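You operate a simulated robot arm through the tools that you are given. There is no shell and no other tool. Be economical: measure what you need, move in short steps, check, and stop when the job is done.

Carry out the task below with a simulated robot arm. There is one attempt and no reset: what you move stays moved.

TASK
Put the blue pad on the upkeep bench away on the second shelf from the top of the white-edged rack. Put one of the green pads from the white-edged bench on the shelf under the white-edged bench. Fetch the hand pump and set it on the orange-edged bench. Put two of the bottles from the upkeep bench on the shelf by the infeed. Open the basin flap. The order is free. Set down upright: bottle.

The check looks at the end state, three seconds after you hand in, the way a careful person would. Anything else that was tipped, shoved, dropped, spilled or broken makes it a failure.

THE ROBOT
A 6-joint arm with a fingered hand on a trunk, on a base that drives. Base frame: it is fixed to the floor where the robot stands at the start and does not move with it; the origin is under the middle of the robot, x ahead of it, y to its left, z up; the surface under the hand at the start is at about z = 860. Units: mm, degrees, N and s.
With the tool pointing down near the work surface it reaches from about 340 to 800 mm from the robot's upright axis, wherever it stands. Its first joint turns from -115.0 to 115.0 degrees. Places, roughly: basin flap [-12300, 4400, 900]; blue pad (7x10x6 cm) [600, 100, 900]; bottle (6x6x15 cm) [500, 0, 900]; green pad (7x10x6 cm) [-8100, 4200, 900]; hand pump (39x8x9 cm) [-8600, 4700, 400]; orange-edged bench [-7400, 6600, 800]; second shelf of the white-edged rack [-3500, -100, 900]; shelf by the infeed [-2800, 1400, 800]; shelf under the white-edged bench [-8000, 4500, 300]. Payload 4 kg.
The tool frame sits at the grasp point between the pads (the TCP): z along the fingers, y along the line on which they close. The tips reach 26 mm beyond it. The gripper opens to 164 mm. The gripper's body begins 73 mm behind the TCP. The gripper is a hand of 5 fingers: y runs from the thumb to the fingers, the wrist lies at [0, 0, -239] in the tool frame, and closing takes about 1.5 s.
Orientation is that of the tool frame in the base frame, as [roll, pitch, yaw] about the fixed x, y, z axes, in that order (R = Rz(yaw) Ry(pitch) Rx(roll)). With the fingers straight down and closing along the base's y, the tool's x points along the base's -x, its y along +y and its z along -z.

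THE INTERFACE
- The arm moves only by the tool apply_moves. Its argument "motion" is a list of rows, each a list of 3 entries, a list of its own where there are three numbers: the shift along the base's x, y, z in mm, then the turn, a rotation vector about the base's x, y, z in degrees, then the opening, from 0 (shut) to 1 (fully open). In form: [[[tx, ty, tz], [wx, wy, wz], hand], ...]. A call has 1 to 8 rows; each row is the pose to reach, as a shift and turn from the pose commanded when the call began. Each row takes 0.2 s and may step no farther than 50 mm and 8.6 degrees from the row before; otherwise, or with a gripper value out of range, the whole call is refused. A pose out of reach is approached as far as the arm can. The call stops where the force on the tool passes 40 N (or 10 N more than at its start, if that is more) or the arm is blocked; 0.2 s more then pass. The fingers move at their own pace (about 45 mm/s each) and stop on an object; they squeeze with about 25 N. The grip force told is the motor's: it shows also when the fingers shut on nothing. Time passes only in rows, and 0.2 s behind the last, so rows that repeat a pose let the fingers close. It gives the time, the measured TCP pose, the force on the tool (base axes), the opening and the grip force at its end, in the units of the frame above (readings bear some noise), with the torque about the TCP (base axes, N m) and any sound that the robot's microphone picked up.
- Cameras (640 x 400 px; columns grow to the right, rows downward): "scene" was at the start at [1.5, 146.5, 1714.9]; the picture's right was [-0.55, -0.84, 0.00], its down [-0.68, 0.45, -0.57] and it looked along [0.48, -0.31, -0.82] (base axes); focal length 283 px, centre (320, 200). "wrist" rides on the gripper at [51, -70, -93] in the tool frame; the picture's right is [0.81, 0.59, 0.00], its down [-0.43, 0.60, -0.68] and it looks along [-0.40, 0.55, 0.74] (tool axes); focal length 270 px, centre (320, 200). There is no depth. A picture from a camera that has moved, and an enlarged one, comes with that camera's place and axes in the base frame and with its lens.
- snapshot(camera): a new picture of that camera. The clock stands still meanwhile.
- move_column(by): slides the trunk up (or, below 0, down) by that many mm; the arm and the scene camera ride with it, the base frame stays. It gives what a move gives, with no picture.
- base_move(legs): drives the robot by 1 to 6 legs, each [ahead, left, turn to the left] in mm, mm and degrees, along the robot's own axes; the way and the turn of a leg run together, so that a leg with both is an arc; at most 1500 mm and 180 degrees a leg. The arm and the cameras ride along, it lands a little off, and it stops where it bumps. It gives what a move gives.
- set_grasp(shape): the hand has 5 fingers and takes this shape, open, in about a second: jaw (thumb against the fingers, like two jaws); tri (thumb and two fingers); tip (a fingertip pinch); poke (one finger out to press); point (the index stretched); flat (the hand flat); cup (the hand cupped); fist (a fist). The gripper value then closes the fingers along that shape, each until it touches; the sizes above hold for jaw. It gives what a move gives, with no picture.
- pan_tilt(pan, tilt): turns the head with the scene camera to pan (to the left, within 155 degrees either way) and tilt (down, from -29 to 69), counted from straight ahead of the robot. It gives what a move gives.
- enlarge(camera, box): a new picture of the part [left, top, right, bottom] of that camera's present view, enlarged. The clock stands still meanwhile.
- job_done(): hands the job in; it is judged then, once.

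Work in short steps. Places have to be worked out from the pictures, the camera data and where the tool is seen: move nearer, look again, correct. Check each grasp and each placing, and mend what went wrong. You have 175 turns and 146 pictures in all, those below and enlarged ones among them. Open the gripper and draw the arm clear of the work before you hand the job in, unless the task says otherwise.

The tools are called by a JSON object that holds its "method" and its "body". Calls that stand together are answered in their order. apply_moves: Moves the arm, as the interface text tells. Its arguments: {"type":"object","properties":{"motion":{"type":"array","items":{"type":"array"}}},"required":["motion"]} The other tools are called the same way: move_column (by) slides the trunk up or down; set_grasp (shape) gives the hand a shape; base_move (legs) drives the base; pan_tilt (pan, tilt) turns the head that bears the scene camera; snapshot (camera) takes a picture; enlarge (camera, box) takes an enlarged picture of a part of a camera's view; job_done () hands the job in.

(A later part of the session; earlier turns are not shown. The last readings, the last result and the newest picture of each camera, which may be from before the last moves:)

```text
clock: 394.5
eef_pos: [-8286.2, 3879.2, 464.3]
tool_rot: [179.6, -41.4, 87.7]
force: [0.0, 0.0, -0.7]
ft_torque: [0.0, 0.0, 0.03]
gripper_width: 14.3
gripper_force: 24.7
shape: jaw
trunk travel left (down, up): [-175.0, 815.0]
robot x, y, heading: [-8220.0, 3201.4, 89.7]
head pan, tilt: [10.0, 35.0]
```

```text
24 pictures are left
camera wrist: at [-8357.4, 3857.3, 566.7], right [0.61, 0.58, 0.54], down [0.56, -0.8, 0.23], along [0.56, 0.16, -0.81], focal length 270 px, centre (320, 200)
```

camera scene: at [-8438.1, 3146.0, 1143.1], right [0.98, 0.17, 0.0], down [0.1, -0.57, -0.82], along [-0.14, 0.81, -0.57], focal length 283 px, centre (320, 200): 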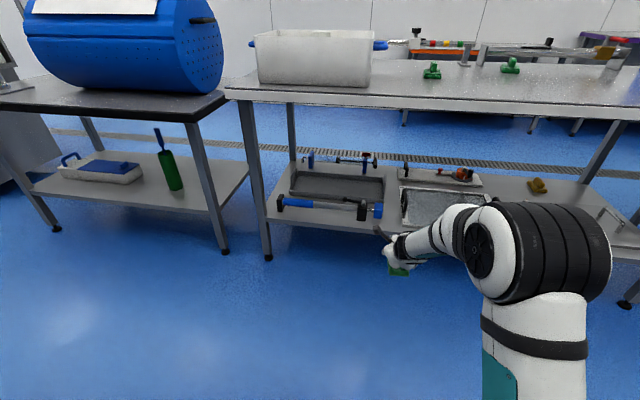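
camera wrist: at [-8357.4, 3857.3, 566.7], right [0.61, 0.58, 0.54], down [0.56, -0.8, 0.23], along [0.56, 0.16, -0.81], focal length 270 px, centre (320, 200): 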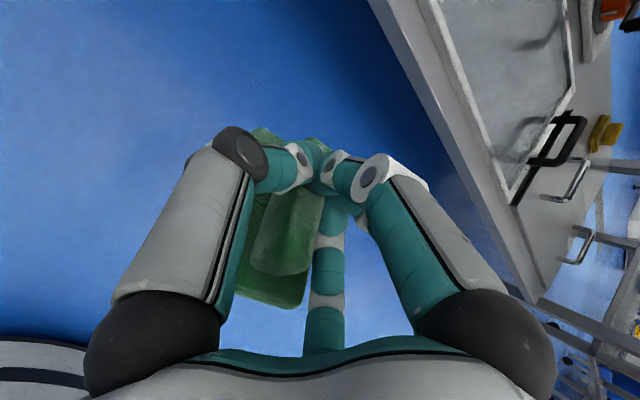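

The grip is now poor (pad slipped low). I'll re-set it on the bench top for a clean re-grasp: trunk up 600, ahead 350.

{"method": "move_column", "body": {"by": 400}}

{"method": "move_column", "body": {"by": 230}}

{"method": "base_move", "body": {"legs": [[350, 0, 0]]}}

{"method": "apply_moves", "body": {"motion": [[[0, 0, -30], [0, 0, 0], 0.0], [[0, 0, -60], [0, 0, 0], 0.0], [[0, 0, -80], [0, 0, 0], 0.0], [[0, 0, -90], [0, 0, 0], 0.0], [[0, 0, -100], [0, 0, 0], 0.0], [[0, 0, -110], [0, 0, 0], 0.0], [[0, 0, -120], [0, 0, 0], 0.0], [[0, 0, -128], [0, 0, 0], 0.0]]}}

```text
clock: 398.4
eef_pos: [-8285.9, 3877.5, 863.4]
tool_rot: [179.6, -41.4, 87.8]
force: [0.9, 0.4, -1.6]
ft_torque: [-0.02, 0.03, -0.02]
gripper_width: 14.3
gripper_force: 24.8
shape: jaw
trunk travel left (down, up): [-575.0, 415.0]
robot x, y, heading: [-8224.7, 3200.5, 89.9]
head pan, tilt: [10.0, 35.0]
```

```text
clock: 400.8
eef_pos: [-8286.0, 3879.2, 1093.5]
tool_rot: [179.6, -41.2, 87.9]
force: [0.4, 0.3, -1.2]
ft_torque: [0.02, 0.03, -0.01]
gripper_width: 14.1
gripper_force: 25.2
shape: jaw
trunk travel left (down, up): [-805.0, 185.0]
robot x, y, heading: [-8221.1, 3203.6, 89.7]
head pan, tilt: [10.0, 35.0]
```

```text
clock: 403.0
eef_pos: [-8290.9, 4213.1, 1093.1]
tool_rot: [179.5, -41.2, 88.2]
force: [-0.2, 0.8, -0.6]
ft_torque: [-0.03, 0.02, 0.02]
gripper_width: 14.3
gripper_force: 24.8
shape: jaw
trunk travel left (down, up): [-805.0, 185.0]
robot x, y, heading: [-8220.7, 3535.6, 89.9]
head pan, tilt: [10.0, 35.0]
```

```text
clock: 404.7
eef_pos: [-8286.8, 4218.6, 980.5]
tool_rot: [179.8, -42.8, 87.7]
force: [6.5, -2.8, 19.4]
ft_torque: [-0.05, 0.04, 0.0]
gripper_width: 14.4
gripper_force: 25.4
shape: jaw
trunk travel left (down, up): [-805.0, 185.0]
robot x, y, heading: [-8221.6, 3537.7, 90.2]
head pan, tilt: [10.0, 35.0]
stopped in row 8: the force on the tool passed its limit at 44 N (the readings are from after the stop); the commanded pose is now the measured one
```

Contact at 980. Open wide and lift clear, then look.

{"method": "apply_moves", "body": {"motion": [[[0, 0, -2], [0, 0, 0], 0.1], [[0, 0, -6], [0, 0, 0], 0.2], [[0, 0, -6], [0, 0, 0], 0.35], [[0, 0, -6], [0, 0, 0], 0.45], [[0, 0, -6], [0, 0, 0], 0.45], [[0, -10, 15], [0, 0, 0], 0.45], [[0, -20, 45], [0, 0, 0], 0.45], [[0, -30, 75], [0, 0, 0], 0.45]]}}

{"method": "snapshot", "body": {"camera": "wrist"}}

```text
clock: 406.5
eef_pos: [-8290.9, 4184.3, 1052.1]
tool_rot: [179.7, -42.4, 87.9]
force: [0.2, 0.0, -0.1]
ft_torque: [-0.02, -0.02, 0.03]
gripper_width: 73.5
gripper_force: 0.1
shape: jaw
trunk travel left (down, up): [-805.0, 185.0]
robot x, y, heading: [-8225.4, 3538.4, 89.8]
head pan, tilt: [10.0, 35.0]
```

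```text
23 pictures are left
camera wrist: at [-8360.5, 4161.6, 1153.4], right [0.61, 0.57, 0.55], down [0.56, -0.8, 0.21], along [0.56, 0.18, -0.81], focal length 270 px, centre (320, 200)
```

wrist: 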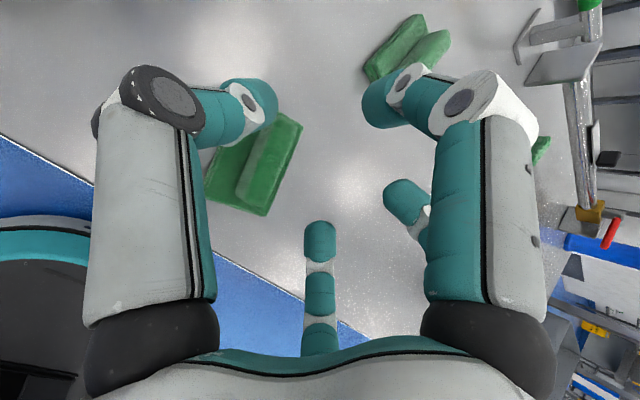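

Pad is flat; ridge centre ≈[-8281,4205], heading ≈100°. Rotate +12° and descend to 955.

{"method": "apply_moves", "body": {"motion": [[[4, 8, -20], [0, 0, 6], 0.42], [[9, 18, -50], [0, 0, 12], 0.4], [[9, 18, -80], [0, 0, 12], 0.4], [[9, 18, -92], [0, 0, 12], 0.4], [[9, 18, -97], [0, 0, 12], 0.4], [[9, 18, -101], [0, 0, 12], 0.4]]}}

{"method": "snapshot", "body": {"camera": "wrist"}}

```text
clock: 407.9
eef_pos: [-8278.6, 4204.2, 954.6]
tool_rot: [179.6, -42.6, 99.8]
force: [0.9, -7.1, 29.4]
ft_torque: [-1.0, 0.18, 0.08]
gripper_width: 64.0
gripper_force: 0.2
shape: jaw
trunk travel left (down, up): [-805.0, 185.0]
robot x, y, heading: [-8223.9, 3538.7, 90.0]
head pan, tilt: [10.0, 35.0]
```

```text
22 pictures are left
camera wrist: at [-8344.1, 4167.6, 1056.4], right [0.48, 0.68, 0.55], down [0.72, -0.67, 0.21], along [0.51, 0.29, -0.81], focal length 270 px, centre (320, 200)
```

wrist: 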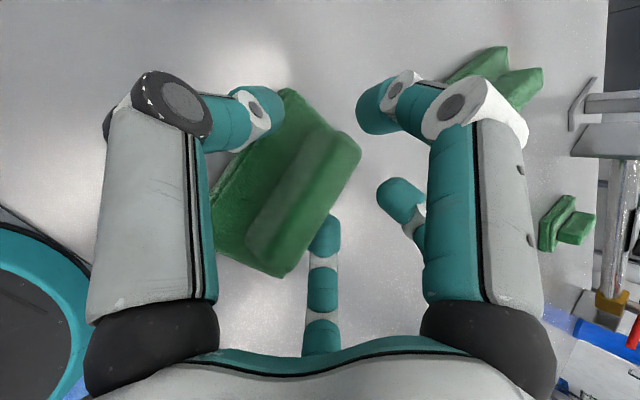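

Well aligned. Grip and lift.

{"method": "apply_moves", "body": {"motion": [[[0, 0, 2], [0, 0, 0], 0.3], [[0, 0, 2], [0, 0, 0], 0.15], [[0, 0, 2], [0, 0, 0], 0.0], [[0, 0, 2], [0, 0, 0], 0.0], [[0, 0, 2], [0, 0, 0], 0.0], [[0, 0, 2], [0, 0, 0], 0.0], [[0, 0, 35], [0, 0, -5], 0.0], [[0, 0, 75], [0, 0, -10], 0.0]]}}

{"method": "base_move", "body": {"legs": [[-420, 0, 0]]}}

{"method": "move_column", "body": {"by": -400}}

{"method": "move_column", "body": {"by": -190}}

{"method": "snapshot", "body": {"camera": "wrist"}}

```text
clock: 409.7
eef_pos: [-8278.9, 4206.7, 1024.6]
tool_rot: [179.6, -42.2, 89.8]
force: [0.3, -0.2, -1.6]
ft_torque: [0.02, 0.02, 0.01]
gripper_width: 21.9
gripper_force: 24.8
shape: jaw
trunk travel left (down, up): [-805.0, 185.0]
robot x, y, heading: [-8223.8, 3539.5, 90.0]
head pan, tilt: [10.0, 35.0]
```

```text
clock: 412.4
eef_pos: [-8283.8, 3778.1, 1025.2]
tool_rot: [179.7, -42.2, 90.4]
force: [0.2, 0.6, -1.3]
ft_torque: [0.02, 0.02, -0.02]
gripper_width: 21.9
gripper_force: 25.5
shape: jaw
trunk travel left (down, up): [-805.0, 185.0]
robot x, y, heading: [-8219.5, 3110.3, 90.5]
head pan, tilt: [10.0, 35.0]
```

```text
clock: 416.2
eef_pos: [-8283.5, 3776.4, 625.4]
tool_rot: [179.7, -42.3, 90.3]
force: [0.2, -0.4, -1.2]
ft_torque: [-0.01, 0.01, 0.0]
gripper_width: 22.0
gripper_force: 24.9
shape: jaw
trunk travel left (down, up): [-405.0, 585.0]
robot x, y, heading: [-8222.8, 3109.3, 90.8]
head pan, tilt: [10.0, 35.0]
```

```text
clock: 418.3
eef_pos: [-8283.6, 3778.8, 435.3]
tool_rot: [179.7, -42.3, 90.3]
force: [0.0, -1.5, -1.7]
ft_torque: [-0.04, -0.02, 0.03]
gripper_width: 21.9
gripper_force: 25.2
shape: jaw
trunk travel left (down, up): [-215.0, 775.0]
robot x, y, heading: [-8222.5, 3110.6, 90.3]
head pan, tilt: [10.0, 35.0]
```

```text
21 pictures are left
camera wrist: at [-8353.2, 3752.2, 538.0], right [0.58, 0.6, 0.55], down [0.6, -0.77, 0.21], along [0.55, 0.2, -0.81], focal length 270 px, centre (320, 200)
```

wrist: 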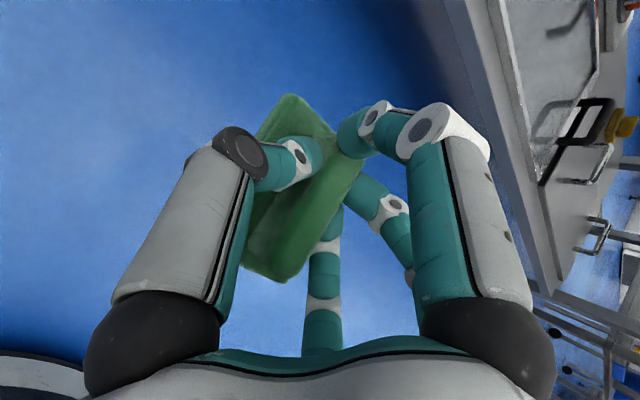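

Good grasp. Drive ahead 400 to the gap again.

{"method": "base_move", "body": {"legs": [[395, 0, 0]]}}

{"method": "enlarge", "body": {"camera": "scene", "box": [320, 220, 440, 295]}}

```text
clock: 420.7
eef_pos: [-8294.0, 4163.6, 435.5]
tool_rot: [179.6, -42.3, 90.8]
force: [-0.7, 0.1, -0.9]
ft_torque: [0.0, 0.02, 0.0]
gripper_width: 21.7
gripper_force: 24.7
shape: jaw
trunk travel left (down, up): [-215.0, 775.0]
robot x, y, heading: [-8230.9, 3494.8, 91.3]
head pan, tilt: [10.0, 35.0]
```

```text
5.33 times, centred on (380, 258) of scene
camera zoom: at [-8426.5, 3520.0, 1183.2], right [0.98, 0.19, 0.0], down [0.11, -0.56, -0.82], along [-0.16, 0.8, -0.57], focal length 1508 px, centre (0, -107)
```

zoom: 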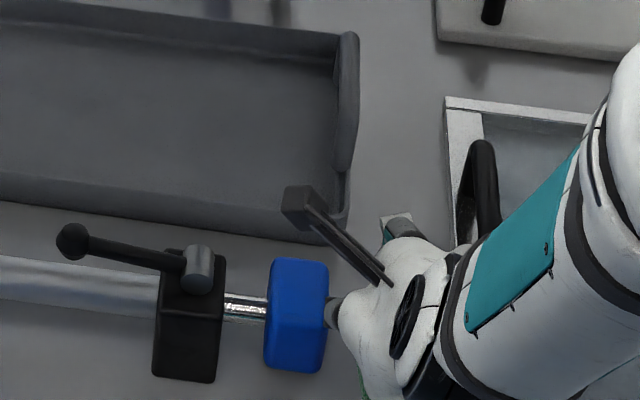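

Now to [-8285,4192] and down to contact (~350).

{"method": "apply_moves", "body": {"motion": [[[5, 14, 0], [0, 0, 0], 0.0], [[9, 28, 0], [0, 0, 0], 0.0], [[9, 28, -30], [0, 0, 0], 0.0], [[9, 28, -55], [0, 0, 0], 0.0], [[9, 28, -70], [0, 0, 0], 0.0], [[9, 28, -77], [0, 0, 0], 0.0], [[9, 28, -82], [0, 0, 0], 0.0], [[9, 28, -86], [0, 0, 0], 0.0]]}}

{"method": "enlarge", "body": {"camera": "scene", "box": [340, 230, 460, 305]}}

```text
clock: 422.5
eef_pos: [-8284.9, 4193.9, 352.0]
tool_rot: [179.8, -42.6, 90.8]
force: [0.6, -5.6, 17.1]
ft_torque: [0.41, 0.07, 0.01]
gripper_width: 21.9
gripper_force: 24.5
shape: jaw
trunk travel left (down, up): [-215.0, 775.0]
robot x, y, heading: [-8230.5, 3496.4, 91.3]
head pan, tilt: [10.0, 35.0]
```

```text
5.33 times, centred on (400, 268) of scene
camera zoom: at [-8426.4, 3518.3, 1183.6], right [0.98, 0.19, 0.0], down [0.11, -0.56, -0.82], along [-0.16, 0.8, -0.57], focal length 1508 px, centre (-107, -160)
```

zoom: 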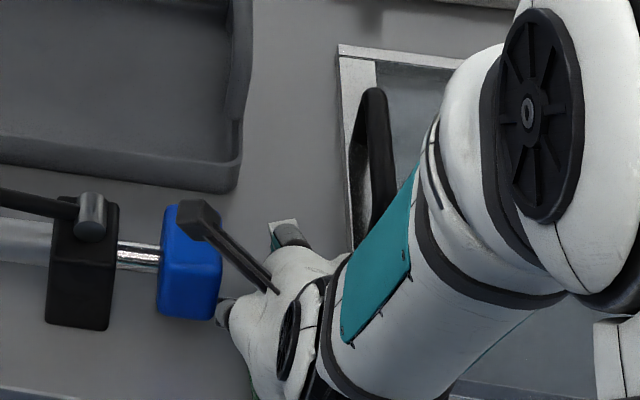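

Contact at 352, finger is in front of the blue end. Release wide and lift.

{"method": "apply_moves", "body": {"motion": [[[0, 0, 1], [0, 0, 0], 0.15], [[0, 0, 1], [0, 0, 0], 0.3], [[0, 0, 1], [0, 0, 0], 0.4], [[0, 0, 1], [0, 0, 0], 0.4], [[0, 0, 1], [0, 0, 0], 0.4], [[0, -2, 15], [0, 0, 0], 0.4], [[0, -5, 45], [0, 0, 0], 0.4], [[0, -10, 85], [0, 0, 0], 0.4]]}}

{"method": "snapshot", "body": {"camera": "wrist"}}

```text
clock: 424.3
eef_pos: [-8287.3, 4182.3, 434.2]
tool_rot: [179.8, -42.1, 90.8]
force: [-0.3, 0.5, -0.4]
ft_torque: [0.01, 0.01, -0.01]
gripper_width: 65.3
gripper_force: 0.1
shape: jaw
trunk travel left (down, up): [-215.0, 775.0]
robot x, y, heading: [-8228.2, 3495.9, 90.8]
head pan, tilt: [10.0, 35.0]
```

```text
18 pictures are left
camera wrist: at [-8356.0, 4155.4, 537.5], right [0.58, 0.61, 0.54], down [0.6, -0.77, 0.22], along [0.55, 0.2, -0.81], focal length 270 px, centre (320, 200)
```

wrist: 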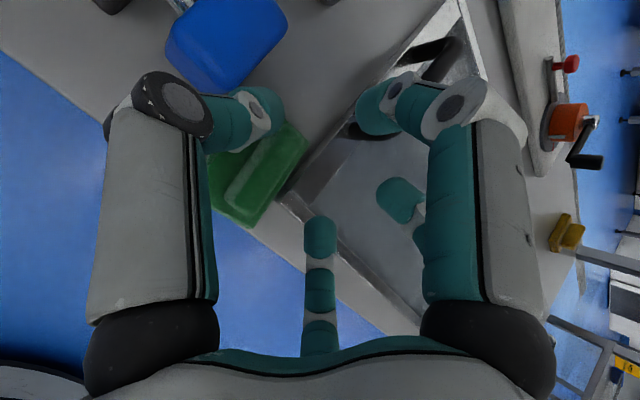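

The green pad is on the shelf. Now go around the west end: back out, turn west, and drive to x≈−10750.

{"method": "apply_moves", "body": {"motion": [[[0, -20, 30], [0, 0, 0], 0.4], [[0, -20, 70], [0, 0, 0], 0.4]]}}

{"method": "base_move", "body": {"legs": [[-320, 0, 0], [0, 0, 89], [1300, 0, 0], [1220, 0, 0]]}}

{"method": "pan_tilt", "body": {"pan": -75, "tilt": 10}}

{"method": "snapshot", "body": {"camera": "scene"}}

```text
clock: 424.9
eef_pos: [-8284.9, 4163.6, 505.5]
tool_rot: [179.6, -42.1, 90.8]
force: [-0.6, 0.4, -0.1]
ft_torque: [0.03, 0.01, -0.02]
gripper_width: 65.3
gripper_force: 0.0
shape: jaw
trunk travel left (down, up): [-215.0, 775.0]
robot x, y, heading: [-8225.3, 3497.4, 91.1]
head pan, tilt: [10.0, 35.0]
```

```text
clock: 439.6
eef_pos: [-10616.6, 3092.8, 497.3]
tool_rot: [178.9, -40.6, -177.4]
force: [19.4, 3.9, 5.7]
ft_torque: [-0.59, 1.98, 1.61]
gripper_width: 64.7
gripper_force: 0.1
shape: jaw
trunk travel left (down, up): [-215.0, 775.0]
robot x, y, heading: [-9965.3, 3152.7, -179.0]
head pan, tilt: [10.0, 35.0]
stopped in leg 4: the force on the tool passed its limit at 213 N (the readings are from after the stop); the commanded pose is now the measured one
```

```text
clock: 441.2
eef_pos: [-10616.3, 3091.4, 498.6]
tool_rot: [178.9, -40.5, -177.5]
force: [36.9, 4.7, -5.3]
ft_torque: [0.1, 4.16, 2.89]
gripper_width: 65.2
gripper_force: 0.1
shape: jaw
trunk travel left (down, up): [-215.0, 775.0]
robot x, y, heading: [-9963.3, 3149.8, -179.1]
head pan, tilt: [-75.0, 10.0]
```

```text
17 pictures are left
camera scene: at [-9922.3, 3056.3, 1223.2], right [0.96, 0.28, 0.0], down [0.05, -0.17, -0.98], along [-0.27, 0.95, -0.17], focal length 283 px, centre (320, 200)
```

scene: 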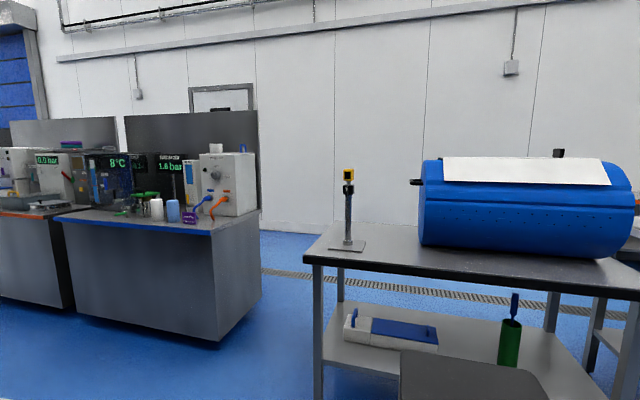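

The hand hit something ahead at [-10616,3093,498]. Back off and look at it.

{"method": "base_move", "body": {"legs": [[-200, 0, 0]]}}

{"method": "pan_tilt", "body": {"pan": 5, "tilt": 30}}

{"method": "snapshot", "body": {"camera": "scene"}}

```text
clock: 442.8
eef_pos: [-10420.0, 3097.5, 498.1]
tool_rot: [178.9, -40.6, -177.7]
force: [-0.6, -0.3, 0.0]
ft_torque: [0.02, 0.01, -0.02]
gripper_width: 65.4
gripper_force: 0.1
shape: jaw
trunk travel left (down, up): [-215.0, 775.0]
robot x, y, heading: [-9764.0, 3154.4, -179.2]
head pan, tilt: [-75.0, 10.0]
```

```text
clock: 444.3
eef_pos: [-10421.5, 3098.3, 498.3]
tool_rot: [178.8, -40.6, -177.8]
force: [0.2, 0.3, 0.9]
ft_torque: [0.0, 0.02, -0.01]
gripper_width: 65.4
gripper_force: 0.0
shape: jaw
trunk travel left (down, up): [-215.0, 775.0]
robot x, y, heading: [-9765.2, 3152.7, -178.8]
head pan, tilt: [5.0, 30.0]
```

```text
16 pictures are left
camera scene: at [-9791.0, 2960.5, 1191.0], right [-0.1, 0.99, 0.0], down [0.5, 0.05, -0.87], along [-0.86, -0.09, -0.5], focal length 283 px, centre (320, 200)
```

scene: 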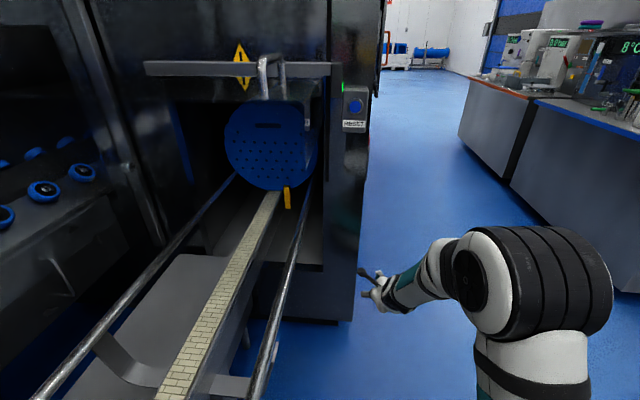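

It was the fixed machine frame (y<3150). Shift to y≈3700, go to x≈−10630 and turn north into the gap.

{"method": "base_move", "body": {"legs": [[0, -560, 0], [860, 0, -1], [0, 0, -90]]}}

```text
clock: 455.4
eef_pos: [-10645.3, 4363.1, 496.4]
tool_rot: [178.9, -40.7, 90.7]
force: [-0.3, -0.1, 0.0]
ft_torque: [-0.01, 0.02, -0.03]
gripper_width: 65.3
gripper_force: 0.0
shape: jaw
trunk travel left (down, up): [-215.0, 775.0]
robot x, y, heading: [-10608.8, 3707.5, 89.2]
head pan, tilt: [5.0, 30.0]
```

Aligned with the gap (centre −10630). Drive north.

{"method": "base_move", "body": {"legs": [[0, 20, 0.8], [800, 0, 0]]}}

{"method": "base_move", "body": {"legs": [[950, 0, 0]]}}

```text
clock: 459.8
eef_pos: [-10674.0, 5117.0, 498.4]
tool_rot: [179.0, -40.7, 92.7]
force: [-0.3, 0.1, -1.2]
ft_torque: [0.01, 0.01, 0.03]
gripper_width: 65.5
gripper_force: 0.1
shape: jaw
trunk travel left (down, up): [-215.0, 775.0]
robot x, y, heading: [-10614.4, 4460.5, 91.2]
head pan, tilt: [5.0, 30.0]
stopped in leg 2: the robot was blocked; the commanded pose is now the measured one
```

```text
clock: 464.7
eef_pos: [-10701.7, 6058.8, 498.3]
tool_rot: [178.9, -40.6, 93.0]
force: [0.4, -1.0, 0.0]
ft_torque: [0.0, 0.0, -0.01]
gripper_width: 65.7
gripper_force: 0.0
shape: jaw
trunk travel left (down, up): [-215.0, 775.0]
robot x, y, heading: [-10637.8, 5408.7, 91.6]
head pan, tilt: [5.0, 30.0]
```

Through the gap. Continue: north a bit, turn east, drive to x≈−8590.

{"method": "base_move", "body": {"legs": [[200, 0, 0], [0, 0, -91.6], [1050, 0, 0], [1000, 0, 0]]}}

{"method": "pan_tilt", "body": {"pan": -70, "tilt": 30}}

{"method": "snapshot", "body": {"camera": "scene"}}

```text
clock: 480.3
eef_pos: [-7883.9, 5596.2, 497.2]
tool_rot: [179.0, -40.6, -0.7]
force: [0.9, -0.2, 0.6]
ft_torque: [0.03, 0.02, 0.0]
gripper_width: 65.6
gripper_force: 0.0
shape: jaw
trunk travel left (down, up): [-215.0, 775.0]
robot x, y, heading: [-8540.4, 5569.4, -2.1]
head pan, tilt: [5.0, 30.0]
```

```text
clock: 481.7
eef_pos: [-7883.2, 5596.6, 496.8]
tool_rot: [178.9, -40.7, -0.6]
force: [0.2, -1.3, 0.6]
ft_torque: [-0.01, -0.03, 0.0]
gripper_width: 65.8
gripper_force: 0.1
shape: jaw
trunk travel left (down, up): [-215.0, 775.0]
robot x, y, heading: [-8541.3, 5571.7, -2.0]
head pan, tilt: [-70.0, 30.0]
```

```text
15 pictures are left
camera scene: at [-8565.0, 5674.8, 1191.0], right [-0.95, -0.31, 0.0], down [-0.15, 0.48, -0.87], along [0.27, -0.82, -0.5], focal length 283 px, centre (320, 200)
```

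scene: 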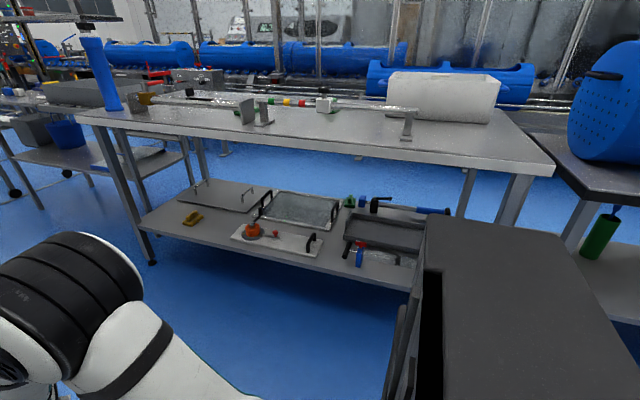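

Pump visible (≈y 4716), green pad on the shelf ✓. Back up 105 mm and turn to face the pump from the north.

{"method": "base_move", "body": {"legs": [[-105, 0, 0], [0, 0, -88]]}}

{"method": "pan_tilt", "body": {"pan": -8, "tilt": 38}}

{"method": "snapshot", "body": {"camera": "scene"}}

```text
clock: 486.6
eef_pos: [-8595.4, 4920.3, 497.7]
tool_rot: [179.0, -40.7, -88.3]
force: [-1.0, 0.1, 0.3]
ft_torque: [0.0, -0.02, 0.0]
gripper_width: 65.6
gripper_force: 0.2
shape: jaw
trunk travel left (down, up): [-215.0, 775.0]
robot x, y, heading: [-8648.7, 5577.4, -89.9]
head pan, tilt: [-70.0, 30.0]
```

```text
clock: 487.9
eef_pos: [-8596.0, 4920.9, 498.3]
tool_rot: [178.9, -40.7, -88.3]
force: [-0.3, -1.2, -1.0]
ft_torque: [-0.01, 0.0, 0.0]
gripper_width: 65.6
gripper_force: 0.2
shape: jaw
trunk travel left (down, up): [-215.0, 775.0]
robot x, y, heading: [-8647.2, 5574.5, -89.6]
head pan, tilt: [-8.0, 38.0]
```

```text
14 pictures are left
camera scene: at [-8471.8, 5552.3, 1178.7], right [-0.99, 0.13, 0.0], down [0.08, 0.61, -0.79], along [-0.11, -0.78, -0.62], focal length 283 px, centre (320, 200)
```

scene: 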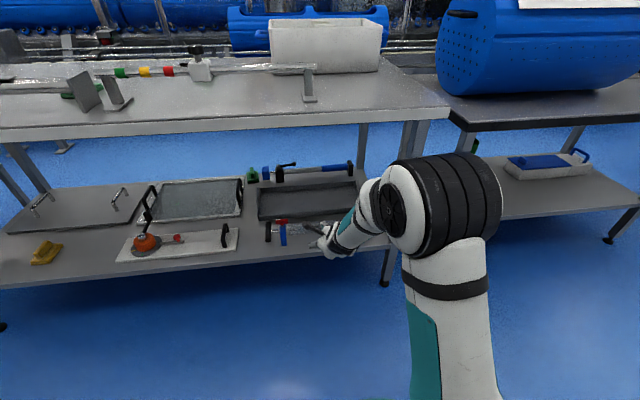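

The pump axis runs along x, so the hand must be rolled 90° to close across the barrel. Roll back −90° about the tool axis and steepen the tilt to ~25°.

{"method": "apply_moves", "body": {"motion": [[[0, 10, 10], [-0.25, 5.46, 6.38], 0.5], [[0, 20, 20], [-0.5, 10.9, 12.8], 0.6], [[0, 30, 30], [-0.75, 16.4, 19.1], 0.65], [[0, 30, 30], [-1, 21.8, 25.5], 0.65], [[0, 30, 30], [-1.25, 27.3, 31.9], 0.65], [[0, 30, 30], [-1.5, 32.8, 38.3], 0.65], [[0, 30, 30], [-1.75, 38.2, 44.7], 0.65], [[0, 30, 30], [-2, 43.7, 51], 0.65]]}}

{"method": "apply_moves", "body": {"motion": [[[0, 0, 0], [-0.25, 5, 5.8], 0.65], [[0, 0, 0], [-0.5, 10, 11.6], 0.65], [[0, 0, 0], [-0.7, 14.8, 17.3], 0.65], [[0, 0, 0], [-0.7, 14.8, 17.3], 0.65]]}}

{"method": "apply_moves", "body": {"motion": [[[0, 0, 0], [8, 0, 0], 0.65], [[0, 0, 0], [15, 0, 0], 0.65], [[0, 0, 0], [15, 0, 0], 0.65]]}}

```text
clock: 489.8
eef_pos: [-8596.0, 4950.4, 527.6]
tool_rot: [140.1, -15.1, -15.5]
force: [0.5, 0.4, 0.1]
ft_torque: [-0.02, 0.0, 0.0]
gripper_width: 106.1
gripper_force: 0.1
shape: jaw
trunk travel left (down, up): [-215.0, 775.0]
robot x, y, heading: [-8644.5, 5573.1, -89.6]
head pan, tilt: [-8.0, 38.0]
```

```text
clock: 490.8
eef_pos: [-8596.7, 4950.5, 528.1]
tool_rot: [137.7, -0.6, 2.2]
force: [0.2, 0.3, -0.3]
ft_torque: [0.0, -0.02, -0.01]
gripper_width: 106.0
gripper_force: 0.1
shape: jaw
trunk travel left (down, up): [-215.0, 775.0]
robot x, y, heading: [-8645.0, 5575.0, -89.7]
head pan, tilt: [-8.0, 38.0]
```

```text
clock: 491.6
eef_pos: [-8596.6, 4949.3, 528.1]
tool_rot: [152.7, -0.9, 1.9]
force: [0.0, 1.2, -0.3]
ft_torque: [0.03, -0.02, -0.03]
gripper_width: 106.3
gripper_force: 0.1
shape: jaw
out of reach, approached as far as the arm can: row 1
trunk travel left (down, up): [-215.0, 775.0]
robot x, y, heading: [-8643.2, 5578.1, -89.5]
head pan, tilt: [-8.0, 38.0]
```

Pose set (27° tilt, closing across y). Look with the wrist camera.

{"method": "snapshot", "body": {"camera": "wrist"}}

```text
13 pictures are left
camera wrist: at [-8550.9, 5056.2, 579.0], right [0.82, -0.5, 0.28], down [-0.44, -0.23, 0.87], along [-0.36, -0.84, -0.41], focal length 270 px, centre (320, 200)
```

wrist: 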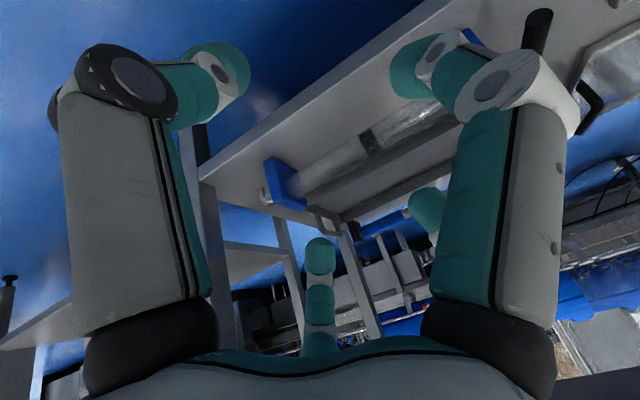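

Pump barrel is visible, about y≈4660–4700. Drive 150 mm closer with the arm held back, then move over the barrel.

{"method": "base_move", "body": {"legs": [[150, 0, 0]]}}

{"method": "apply_moves", "body": {"motion": [[[0, -35, -30], [0, 0, 0], 0.65], [[0, -70, -60], [0, 0, 0], 0.65], [[0, -95, -90], [0, 0, 0], 0.65]]}}

{"method": "snapshot", "body": {"camera": "wrist"}}

```text
clock: 492.9
eef_pos: [-8595.9, 4802.9, 528.0]
tool_rot: [152.7, -1.0, 1.9]
force: [-0.9, -0.3, 0.6]
ft_torque: [0.01, 0.0, -0.03]
gripper_width: 106.4
gripper_force: 0.0
shape: jaw
trunk travel left (down, up): [-215.0, 775.0]
robot x, y, heading: [-8647.4, 5428.8, -90.0]
head pan, tilt: [-8.0, 38.0]
```

```text
clock: 493.7
eef_pos: [-8593.9, 4705.2, 439.8]
tool_rot: [152.7, -1.2, 1.8]
force: [-0.1, -0.4, 0.2]
ft_torque: [0.02, -0.03, 0.0]
gripper_width: 106.3
gripper_force: 0.1
shape: jaw
trunk travel left (down, up): [-215.0, 775.0]
robot x, y, heading: [-8647.4, 5425.6, -89.6]
head pan, tilt: [-8.0, 38.0]
```

```text
12 pictures are left
camera wrist: at [-8548.2, 4812.1, 490.8], right [0.82, -0.5, 0.28], down [-0.44, -0.23, 0.87], along [-0.36, -0.84, -0.41], focal length 270 px, centre (320, 200)
```

wrist: 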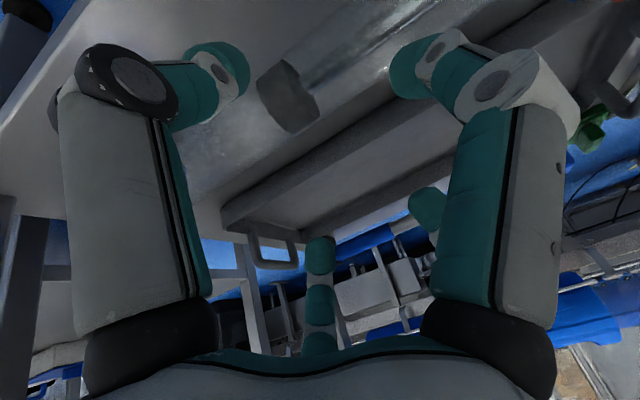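

Barrel axis at y≈4677, diameter ≈55–60 mm. Shift to y=4677 then descend to z≈346.

{"method": "apply_moves", "body": {"motion": [[[0, -28, 0], [0, 0, 0], 0.65], [[0, -28, -35], [0, 0, 0], 0.65], [[0, -28, -65], [0, 0, 0], 0.65], [[0, -28, -80], [0, 0, 0], 0.65], [[0, -28, -88], [0, 0, 0], 0.65], [[0, -28, -93], [0, 0, 0], 0.65]]}}

{"method": "snapshot", "body": {"camera": "wrist"}}

```text
clock: 494.6
eef_pos: [-8597.2, 4664.6, 386.1]
tool_rot: [150.7, -1.0, 1.9]
force: [1.2, -7.1, 20.8]
ft_torque: [0.13, -0.01, -0.13]
gripper_width: 107.3
gripper_force: 0.0
shape: jaw
trunk travel left (down, up): [-215.0, 775.0]
robot x, y, heading: [-8647.5, 5430.1, -89.8]
head pan, tilt: [-8.0, 38.0]
stopped in row 4: the force on the tool passed its limit at 46 N (the readings are from after the stop); the commanded pose is now the measured one
```

```text
11 pictures are left
camera wrist: at [-8551.1, 4772.0, 434.9], right [0.82, -0.49, 0.3], down [-0.44, -0.2, 0.87], along [-0.36, -0.85, -0.38], focal length 270 px, centre (320, 200)
```

wrist: 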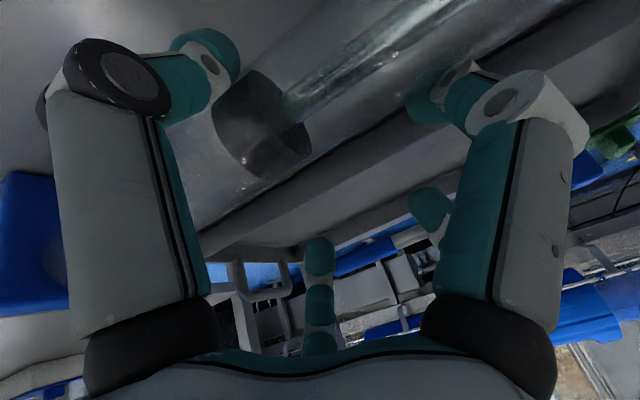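

Triangulated barrel axis: y≈4680, z≈343; with the tilt I came in 35 mm too far toward the thumb. Back up and re-enter along the tool axis.

{"method": "apply_moves", "body": {"motion": [[[0, 12, 22], [0, 0, 0], 0.68], [[0, 40, 25], [0, 0, 0], 0.68], [[0, 50, 18], [0, 0, 0], 0.68], [[0, 37, -4], [0, 0, 0], 0.68], [[0, 25, -26], [0, 0, 0], 0.68], [[0, 18, -38], [0, 0, 0], 0.68]]}}

```text
clock: 495.9
eef_pos: [-8593.7, 4686.8, 358.0]
tool_rot: [150.8, -1.2, 1.8]
force: [-1.1, 5.2, 20.8]
ft_torque: [1.6, -0.19, -0.12]
gripper_width: 113.0
gripper_force: 0.2
shape: jaw
trunk travel left (down, up): [-215.0, 775.0]
robot x, y, heading: [-8647.7, 5427.2, -89.9]
head pan, tilt: [-8.0, 38.0]
stopped in row 6: the force on the tool passed its limit at 49 N (the readings are from after the stop); the commanded pose is now the measured one
```

Thumb touches the shelf, and the barrel is centred in the grip with tips past its axis. Raise 4 mm and close.

{"method": "apply_moves", "body": {"motion": [[[0, 0, 4], [0, 0, 0], 0.5], [[0, 0, 4], [0, 0, 0], 0.3], [[0, 0, 4], [0, 0, 0], 0.2], [[0, 0, 4], [0, 0, 0], 0.1], [[0, 0, 4], [0, 0, 0], 0.1], [[0, 0, 4], [0, 0, 0], 0.1], [[0, 0, 4], [0, 0, 0], 0.1], [[0, 0, 4], [0, 0, 0], 0.1]]}}

{"method": "apply_moves", "body": {"motion": [[[0, 0, 8], [0, 0, 0], 0.1], [[0, 0, 20], [0, 0, 0], 0.1], [[0, 0, 35], [0, 0, 0], 0.1]]}}

{"method": "snapshot", "body": {"camera": "wrist"}}

```text
clock: 497.7
eef_pos: [-8595.5, 4690.6, 356.5]
tool_rot: [151.5, -1.1, 1.8]
force: [-1.1, 2.4, 0.3]
ft_torque: [-0.19, 0.0, 0.09]
gripper_width: 68.9
gripper_force: 24.8
shape: jaw
trunk travel left (down, up): [-215.0, 775.0]
robot x, y, heading: [-8646.8, 5428.7, -90.0]
head pan, tilt: [-8.0, 38.0]
```

```text
clock: 498.5
eef_pos: [-8594.3, 4687.8, 393.8]
tool_rot: [151.2, -1.1, 1.7]
force: [-0.3, -0.7, -8.6]
ft_torque: [-0.41, 0.28, 0.01]
gripper_width: 68.6
gripper_force: 24.8
shape: jaw
trunk travel left (down, up): [-215.0, 775.0]
robot x, y, heading: [-8642.5, 5428.9, -89.6]
head pan, tilt: [-8.0, 38.0]
```

```text
10 pictures are left
camera wrist: at [-8549.4, 4794.8, 441.8], right [0.82, -0.49, 0.3], down [-0.44, -0.21, 0.87], along [-0.36, -0.85, -0.39], focal length 270 px, centre (320, 200)
```

wrist: 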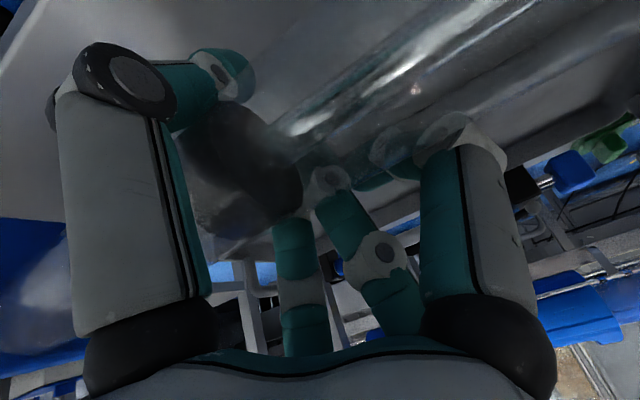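

Pump lifted (≈0.9 kg, 68 mm grip, balanced). Back out straight, raise the trunk, turn east and drive towards the orange bench.

{"method": "base_move", "body": {"legs": [[-380, 0, 0]]}}

{"method": "move_column", "body": {"by": 400}}

{"method": "move_column", "body": {"by": 260}}

{"method": "base_move", "body": {"legs": [[0, 0, 90], [1150, 0, 0], [0, 0, 90]]}}

{"method": "pan_tilt", "body": {"pan": 10, "tilt": 42}}

{"method": "snapshot", "body": {"camera": "scene"}}

```text
clock: 500.9
eef_pos: [-8594.8, 5051.9, 393.9]
tool_rot: [151.2, -1.2, 2.0]
force: [-0.6, 0.2, -8.0]
ft_torque: [-0.41, 0.25, -0.03]
gripper_width: 68.5
gripper_force: 24.9
shape: jaw
trunk travel left (down, up): [-215.0, 775.0]
robot x, y, heading: [-8646.6, 5790.0, -89.6]
head pan, tilt: [-8.0, 38.0]
```

```text
clock: 504.7
eef_pos: [-8595.5, 5051.4, 792.2]
tool_rot: [151.3, -1.1, 2.0]
force: [0.0, 0.1, -8.2]
ft_torque: [-0.41, 0.25, 0.01]
gripper_width: 68.4
gripper_force: 24.8
shape: jaw
trunk travel left (down, up): [-615.0, 375.0]
robot x, y, heading: [-8647.9, 5793.5, -89.5]
head pan, tilt: [-8.0, 38.0]
```

```text
clock: 507.4
eef_pos: [-8595.6, 5051.5, 1053.2]
tool_rot: [151.2, -1.1, 1.9]
force: [-0.1, 0.0, -8.7]
ft_torque: [-0.37, 0.2, -0.01]
gripper_width: 68.1
gripper_force: 25.1
shape: jaw
trunk travel left (down, up): [-875.0, 115.0]
robot x, y, heading: [-8648.5, 5789.5, -89.5]
head pan, tilt: [-8.0, 38.0]
```

```text
clock: 520.9
eef_pos: [-7556.9, 6561.3, 1054.1]
tool_rot: [151.2, -1.2, -177.0]
force: [0.4, -0.2, -8.3]
ft_torque: [0.39, -0.21, 0.01]
gripper_width: 68.3
gripper_force: 25.0
shape: jaw
trunk travel left (down, up): [-875.0, 115.0]
robot x, y, heading: [-7495.0, 5821.2, 91.3]
head pan, tilt: [-8.0, 38.0]
```

```text
clock: 521.7
eef_pos: [-7556.6, 6562.3, 1054.2]
tool_rot: [151.1, -1.1, -177.2]
force: [0.5, -0.4, -8.7]
ft_torque: [0.37, -0.24, -0.01]
gripper_width: 67.9
gripper_force: 24.9
shape: jaw
trunk travel left (down, up): [-875.0, 115.0]
robot x, y, heading: [-7491.5, 5822.0, 91.3]
head pan, tilt: [10.0, 42.0]
```

```text
9 pictures are left
camera scene: at [-7691.2, 5841.5, 1832.7], right [0.98, 0.2, 0.0], down [0.13, -0.66, -0.74], along [-0.15, 0.73, -0.67], focal length 283 px, centre (320, 200)
```

scene: 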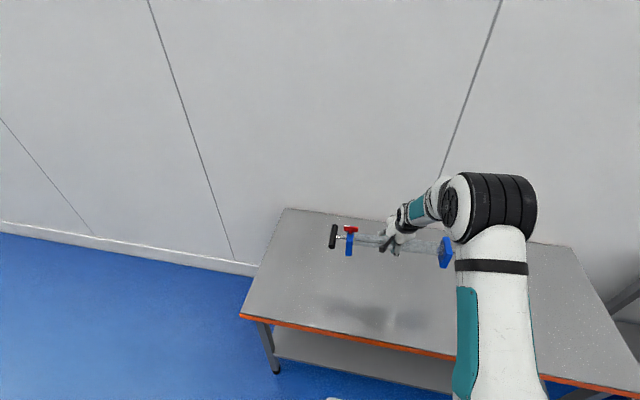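

The orange-edged bench is empty under the pump (y 6272–6853). Lower with the arm, creeping at the end.

{"method": "apply_moves", "body": {"motion": [[[0, 0, -35], [0, 0, 0], 0.1], [[0, 0, -70], [0, 0, 0], 0.1], [[0, 0, -105], [0, 0, 0], 0.1], [[0, 0, -130], [0, 0, 0], 0.1], [[0, 0, -145], [0, 0, 0], 0.1]]}}

{"method": "apply_moves", "body": {"motion": [[[0, 0, -5], [0, 0, 0], 0.1], [[0, 0, -10], [0, 0, 0], 0.1], [[0, 0, -15], [0, 0, 0], 0.1], [[0, 0, -20], [0, 0, 0], 0.1], [[0, 0, -25], [0, 0, 0], 0.1], [[0, 0, -30], [0, 0, 0], 0.1]]}}

```text
clock: 522.9
eef_pos: [-7558.2, 6562.6, 908.7]
tool_rot: [151.3, -1.2, -177.0]
force: [-0.3, 0.5, -9.6]
ft_torque: [0.38, -0.21, 0.01]
gripper_width: 68.0
gripper_force: 24.6
shape: jaw
trunk travel left (down, up): [-875.0, 115.0]
robot x, y, heading: [-7491.9, 5821.7, 91.4]
head pan, tilt: [10.0, 42.0]
```

```text
clock: 524.3
eef_pos: [-7557.3, 6561.7, 877.1]
tool_rot: [151.2, -1.2, -177.1]
force: [-0.1, 0.7, -8.1]
ft_torque: [0.38, -0.27, -0.02]
gripper_width: 67.9
gripper_force: 25.4
shape: jaw
trunk travel left (down, up): [-875.0, 115.0]
robot x, y, heading: [-7493.7, 5823.3, 91.3]
head pan, tilt: [10.0, 42.0]
```

{"method": "apply_moves", "body": {"motion": [[[0, 0, -4], [0, 0, 0], 0.1], [[0, 0, -8], [0, 0, 0], 0.1], [[0, 0, -12], [0, 0, 0], 0.1], [[0, 0, -16], [0, 0, 0], 0.1], [[0, 0, -20], [0, 0, 0], 0.1], [[0, 0, -24], [0, 0, 0], 0.1]]}}

{"method": "enlarge", "body": {"camera": "scene", "box": [300, 200, 480, 312]}}

```text
clock: 525.7
eef_pos: [-7555.9, 6560.0, 853.9]
tool_rot: [151.2, -1.1, -177.1]
force: [0.5, -0.5, -9.0]
ft_torque: [0.38, -0.23, 0.03]
gripper_width: 67.8
gripper_force: 25.2
shape: jaw
trunk travel left (down, up): [-875.0, 115.0]
robot x, y, heading: [-7492.5, 5820.9, 91.4]
head pan, tilt: [10.0, 42.0]
```

```text
3.56 times, centred on (390, 256) of scene
camera zoom: at [-7691.3, 5841.6, 1832.7], right [0.98, 0.2, 0.0], down [0.13, -0.66, -0.74], along [-0.15, 0.73, -0.67], focal length 1005 px, centre (71, 1)
```

zoom: 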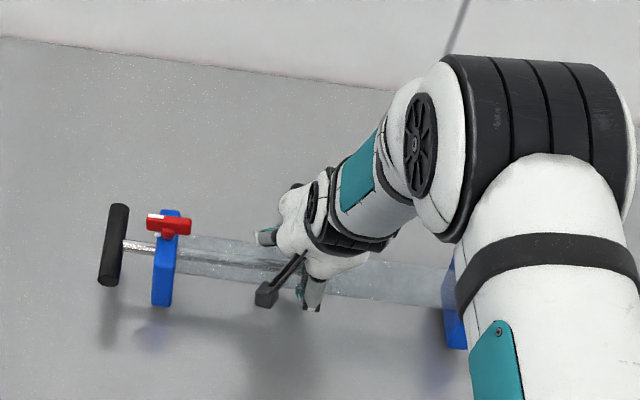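

Still above the surface by the shadow. Continue lowering in small steps.

{"method": "apply_moves", "body": {"motion": [[[0, 0, -6], [0, 0, 0], 0.1], [[0, 0, -12], [0, 0, 0], 0.1], [[0, 0, -17], [0, 0, 0], 0.1], [[0, 0, -21], [0, 0, 0], 0.1], [[0, 0, -25], [0, 0, 0], 0.1], [[0, 0, -29], [0, 0, 0], 0.1], [[0, 0, -33], [0, 0, 0], 0.1]]}}

```text
clock: 527.0
eef_pos: [-7556.0, 6564.7, 837.5]
tool_rot: [150.3, -1.0, -177.1]
force: [1.5, -9.1, 26.1]
ft_torque: [-0.9, 0.08, 0.12]
gripper_width: 58.5
gripper_force: 24.8
shape: jaw
trunk travel left (down, up): [-875.0, 115.0]
robot x, y, heading: [-7494.8, 5822.2, 91.4]
head pan, tilt: [10.0, 42.0]
stopped in row 6: the force on the tool passed its limit at 43 N (the readings are from after the stop); the commanded pose is now the measured one
```

Contact at 837. Ease up 5 mm, open and withdraw along the tool axis.

{"method": "apply_moves", "body": {"motion": [[[0, 0, 4], [0, 0, 0], 0.1], [[0, 0, 6], [0, 0, 0], 0.35], [[0, -1, 8], [0, 0, 0], 0.5], [[0, -2, 10], [0, 0, 0], 0.62], [[0, -2, 10], [0, 0, 0], 0.68], [[0, -2, 10], [0, 0, 0], 0.68], [[0, -2, 10], [0, 0, 0], 0.68]]}}

{"method": "apply_moves", "body": {"motion": [[[0, -12, 22], [0, 0, 0], 0.68], [[0, -30, 53], [0, 0, 0], 0.68], [[0, -50, 88], [0, 0, 0], 0.68], [[0, -75, 128], [0, 0, 0], 0.68], [[0, -100, 165], [0, 0, 0], 0.68], [[0, -120, 205], [0, 0, 0], 0.68]]}}

{"method": "enlarge", "body": {"camera": "scene", "box": [260, 180, 500, 330]}}

```text
clock: 528.5
eef_pos: [-7556.3, 6563.5, 842.1]
tool_rot: [150.7, -1.1, -177.2]
force: [-0.4, 0.6, -6.6]
ft_torque: [0.3, 0.17, -0.15]
gripper_width: 109.9
gripper_force: 0.1
shape: jaw
trunk travel left (down, up): [-875.0, 115.0]
robot x, y, heading: [-7490.4, 5825.0, 91.3]
head pan, tilt: [10.0, 42.0]
```

```text
clock: 530.0
eef_pos: [-7556.9, 6439.4, 1045.3]
tool_rot: [150.6, -1.1, -177.2]
force: [-0.4, 0.5, -8.5]
ft_torque: [0.44, -0.23, 0.03]
gripper_width: 111.8
gripper_force: 0.1
shape: jaw
trunk travel left (down, up): [-875.0, 115.0]
robot x, y, heading: [-7491.7, 5819.3, 91.5]
head pan, tilt: [10.0, 42.0]
```

```text
2.67 times, centred on (380, 255) of scene
camera zoom: at [-7690.9, 5838.4, 1832.7], right [0.98, 0.2, 0.0], down [0.13, -0.66, -0.74], along [-0.15, 0.73, -0.67], focal length 754 px, centre (160, 53)
```

zoom: 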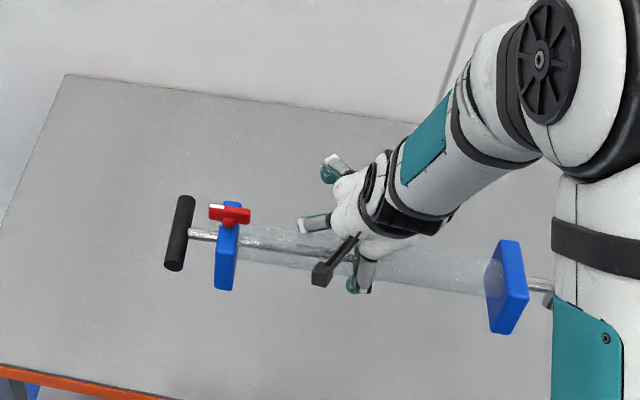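

The pump is still hooked on the curled fingertips (load −8.5 N). Lower it back down to contact, then open fully.

{"method": "apply_moves", "body": {"motion": [[[0, 20, -40], [0, 0, 0], 0.68], [[0, 45, -80], [0, 0, 0], 0.68], [[0, 70, -120], [0, 0, 0], 0.68], [[0, 95, -155], [0, 0, 0], 0.68], [[0, 110, -180], [0, 0, 0], 0.68], [[0, 115, -190], [0, 0, 0], 0.68], [[0, 118, -197], [0, 0, 0], 0.68]]}}

{"method": "apply_moves", "body": {"motion": [[[0, 1, -4], [0, 0, 0], 0.68], [[0, 2, -8], [0, 0, 0], 0.68], [[0, 3, -12], [0, 0, 0], 0.68], [[0, 4, -16], [0, 0, 0], 0.68], [[0, 5, -20], [0, 0, 0], 0.68]]}}

```text
clock: 531.5
eef_pos: [-7555.6, 6560.8, 848.4]
tool_rot: [150.7, -1.1, -177.1]
force: [-0.5, -0.2, -8.2]
ft_torque: [0.44, -0.24, -0.03]
gripper_width: 111.6
gripper_force: 0.0
shape: jaw
trunk travel left (down, up): [-875.0, 115.0]
robot x, y, heading: [-7493.8, 5820.3, 91.0]
head pan, tilt: [10.0, 42.0]
```

```text
clock: 532.7
eef_pos: [-7555.6, 6568.1, 839.9]
tool_rot: [149.9, -1.1, -177.0]
force: [0.6, -8.3, 25.4]
ft_torque: [-1.79, -0.05, 0.11]
gripper_width: 111.9
gripper_force: 0.1
shape: jaw
trunk travel left (down, up): [-875.0, 115.0]
robot x, y, heading: [-7490.7, 5817.2, 91.5]
head pan, tilt: [10.0, 42.0]
stopped in row 5: the force on the tool passed its limit at 43 N (the readings are from after the stop); the commanded pose is now the measured one
```

Thumb is under the barrel because of the tilt. Rotate the open hand to vertical so the thumb swings out and the pump settles, opening wider.

{"method": "apply_moves", "body": {"motion": [[[0, 0, 5], [-4, 0, 0], 0.75], [[0, 0, 7], [-10, 0, 0], 0.85], [[0, 0, 7], [-16, 0, 0], 0.95], [[0, 0, 7], [-22, 0, 0], 1.0], [[0, 0, 7], [-28, 0, 0], 1.0], [[0, 0, 7], [-30, 0, 0], 1.0], [[0, 0, 7], [-30, 0, 0], 1.0]]}}

{"method": "apply_moves", "body": {"motion": [[[0, 0, 15], [0, 0, 0], 1.0], [[0, 0, 35], [0, 0, 0], 1.0], [[0, 0, 60], [0, 0, 0], 1.0]]}}

{"method": "enlarge", "body": {"camera": "scene", "box": [260, 180, 500, 330]}}

```text
clock: 534.3
eef_pos: [-7555.6, 6566.5, 842.3]
tool_rot: [-179.7, -2.5, -177.9]
force: [0.1, 1.9, -0.7]
ft_torque: [0.02, 0.02, 0.03]
gripper_width: 164.0
gripper_force: 0.0
shape: jaw
trunk travel left (down, up): [-875.0, 115.0]
robot x, y, heading: [-7493.3, 5821.3, 91.6]
head pan, tilt: [10.0, 42.0]
```

```text
clock: 535.1
eef_pos: [-7555.0, 6568.0, 902.9]
tool_rot: [-179.7, -2.4, -178.0]
force: [-0.1, -0.2, -0.1]
ft_torque: [0.02, 0.02, 0.01]
gripper_width: 163.8
gripper_force: 0.1
shape: jaw
trunk travel left (down, up): [-875.0, 115.0]
robot x, y, heading: [-7492.7, 5824.1, 91.1]
head pan, tilt: [10.0, 42.0]
```

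```text
2.67 times, centred on (380, 255) of scene
camera zoom: at [-7691.1, 5839.4, 1832.7], right [0.98, 0.2, 0.0], down [0.13, -0.66, -0.74], along [-0.15, 0.73, -0.67], focal length 754 px, centre (160, 53)
```

zoom: 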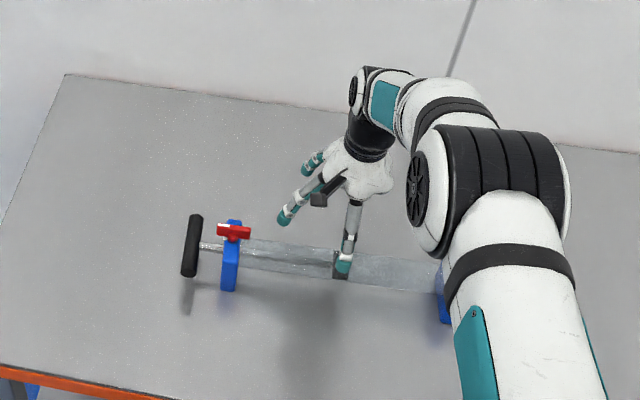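

Pump is free and standing on the bench. Raise and retract the arm, then drive back west along y≈5820.

{"method": "apply_moves", "body": {"motion": [[[0, 0, 45], [0, 0, 0], 0.8], [[0, 0, 90], [0, 0, 0], 0.6], [[0, -20, 130], [0, 0, 0], 0.5], [[0, -65, 145], [0, 0, 0], 0.5], [[0, -110, 150], [0, 0, 0], 0.5], [[0, -155, 150], [0, 0, 0], 0.5], [[0, -200, 150], [0, 0, 0], 0.5], [[0, -240, 150], [0, 0, 0], 0.5]]}}

{"method": "base_move", "body": {"legs": [[-150, 0, 0], [0, 0, 89], [1450, 0, 0], [1450, 0, 0]]}}

```text
clock: 536.9
eef_pos: [-7554.9, 6325.7, 1055.0]
tool_rot: [-179.9, -2.5, -178.0]
force: [0.5, 0.7, 0.1]
ft_torque: [0.04, -0.04, 0.03]
gripper_width: 82.4
gripper_force: 0.0
shape: jaw
trunk travel left (down, up): [-875.0, 115.0]
robot x, y, heading: [-7489.5, 5821.5, 91.2]
head pan, tilt: [10.0, 42.0]
```

```text
clock: 555.8
eef_pos: [-10929.6, 5640.1, 1054.8]
tool_rot: [-179.8, -2.5, -90.2]
force: [-0.6, 0.3, 0.8]
ft_torque: [0.04, 0.0, -0.01]
gripper_width: 82.3
gripper_force: 0.1
shape: jaw
trunk travel left (down, up): [-875.0, 115.0]
robot x, y, heading: [-10422.2, 5685.2, 179.0]
head pan, tilt: [10.0, 42.0]
```

Advance 225, turn south and go through the gap (x≈−10645).

{"method": "base_move", "body": {"legs": [[225, 0, 0], [0, 0, 91], [500, 0, 0]]}}

```text
clock: 563.9
eef_pos: [-10601.3, 4692.4, 1054.7]
tool_rot: [-179.7, -2.5, 0.5]
force: [-0.6, 0.0, -0.9]
ft_torque: [0.01, 0.03, 0.0]
gripper_width: 82.3
gripper_force: 0.1
shape: jaw
trunk travel left (down, up): [-875.0, 115.0]
robot x, y, heading: [-10653.0, 5202.0, -90.2]
head pan, tilt: [10.0, 42.0]
```

{"method": "base_move", "body": {"legs": [[1400, 0, 0]]}}

```text
clock: 566.1
eef_pos: [-10620.4, 4514.9, 1053.5]
tool_rot: [-179.7, -2.4, -2.5]
force: [-0.3, 0.3, 0.6]
ft_torque: [0.04, -0.04, -0.01]
gripper_width: 82.2
gripper_force: 0.2
shape: jaw
trunk travel left (down, up): [-875.0, 115.0]
robot x, y, heading: [-10645.1, 5025.5, -93.0]
head pan, tilt: [10.0, 42.0]
stopped in leg 1: the robot was blocked; the commanded pose is now the measured one
```

Brushed the cabinet on the west side. Back up, straighten and shift 55 mm east.

{"method": "base_move", "body": {"legs": [[-60, 0, 3], [0, 55, 0], [1000, 0, 0]]}}

```text
clock: 572.4
eef_pos: [-10529.2, 3576.2, 1054.1]
tool_rot: [-179.7, -2.5, 1.0]
force: [0.2, -0.4, 0.0]
ft_torque: [0.02, -0.01, 0.0]
gripper_width: 82.2
gripper_force: 0.1
shape: jaw
trunk travel left (down, up): [-875.0, 115.0]
robot x, y, heading: [-10588.9, 4084.4, -89.5]
head pan, tilt: [10.0, 42.0]
```

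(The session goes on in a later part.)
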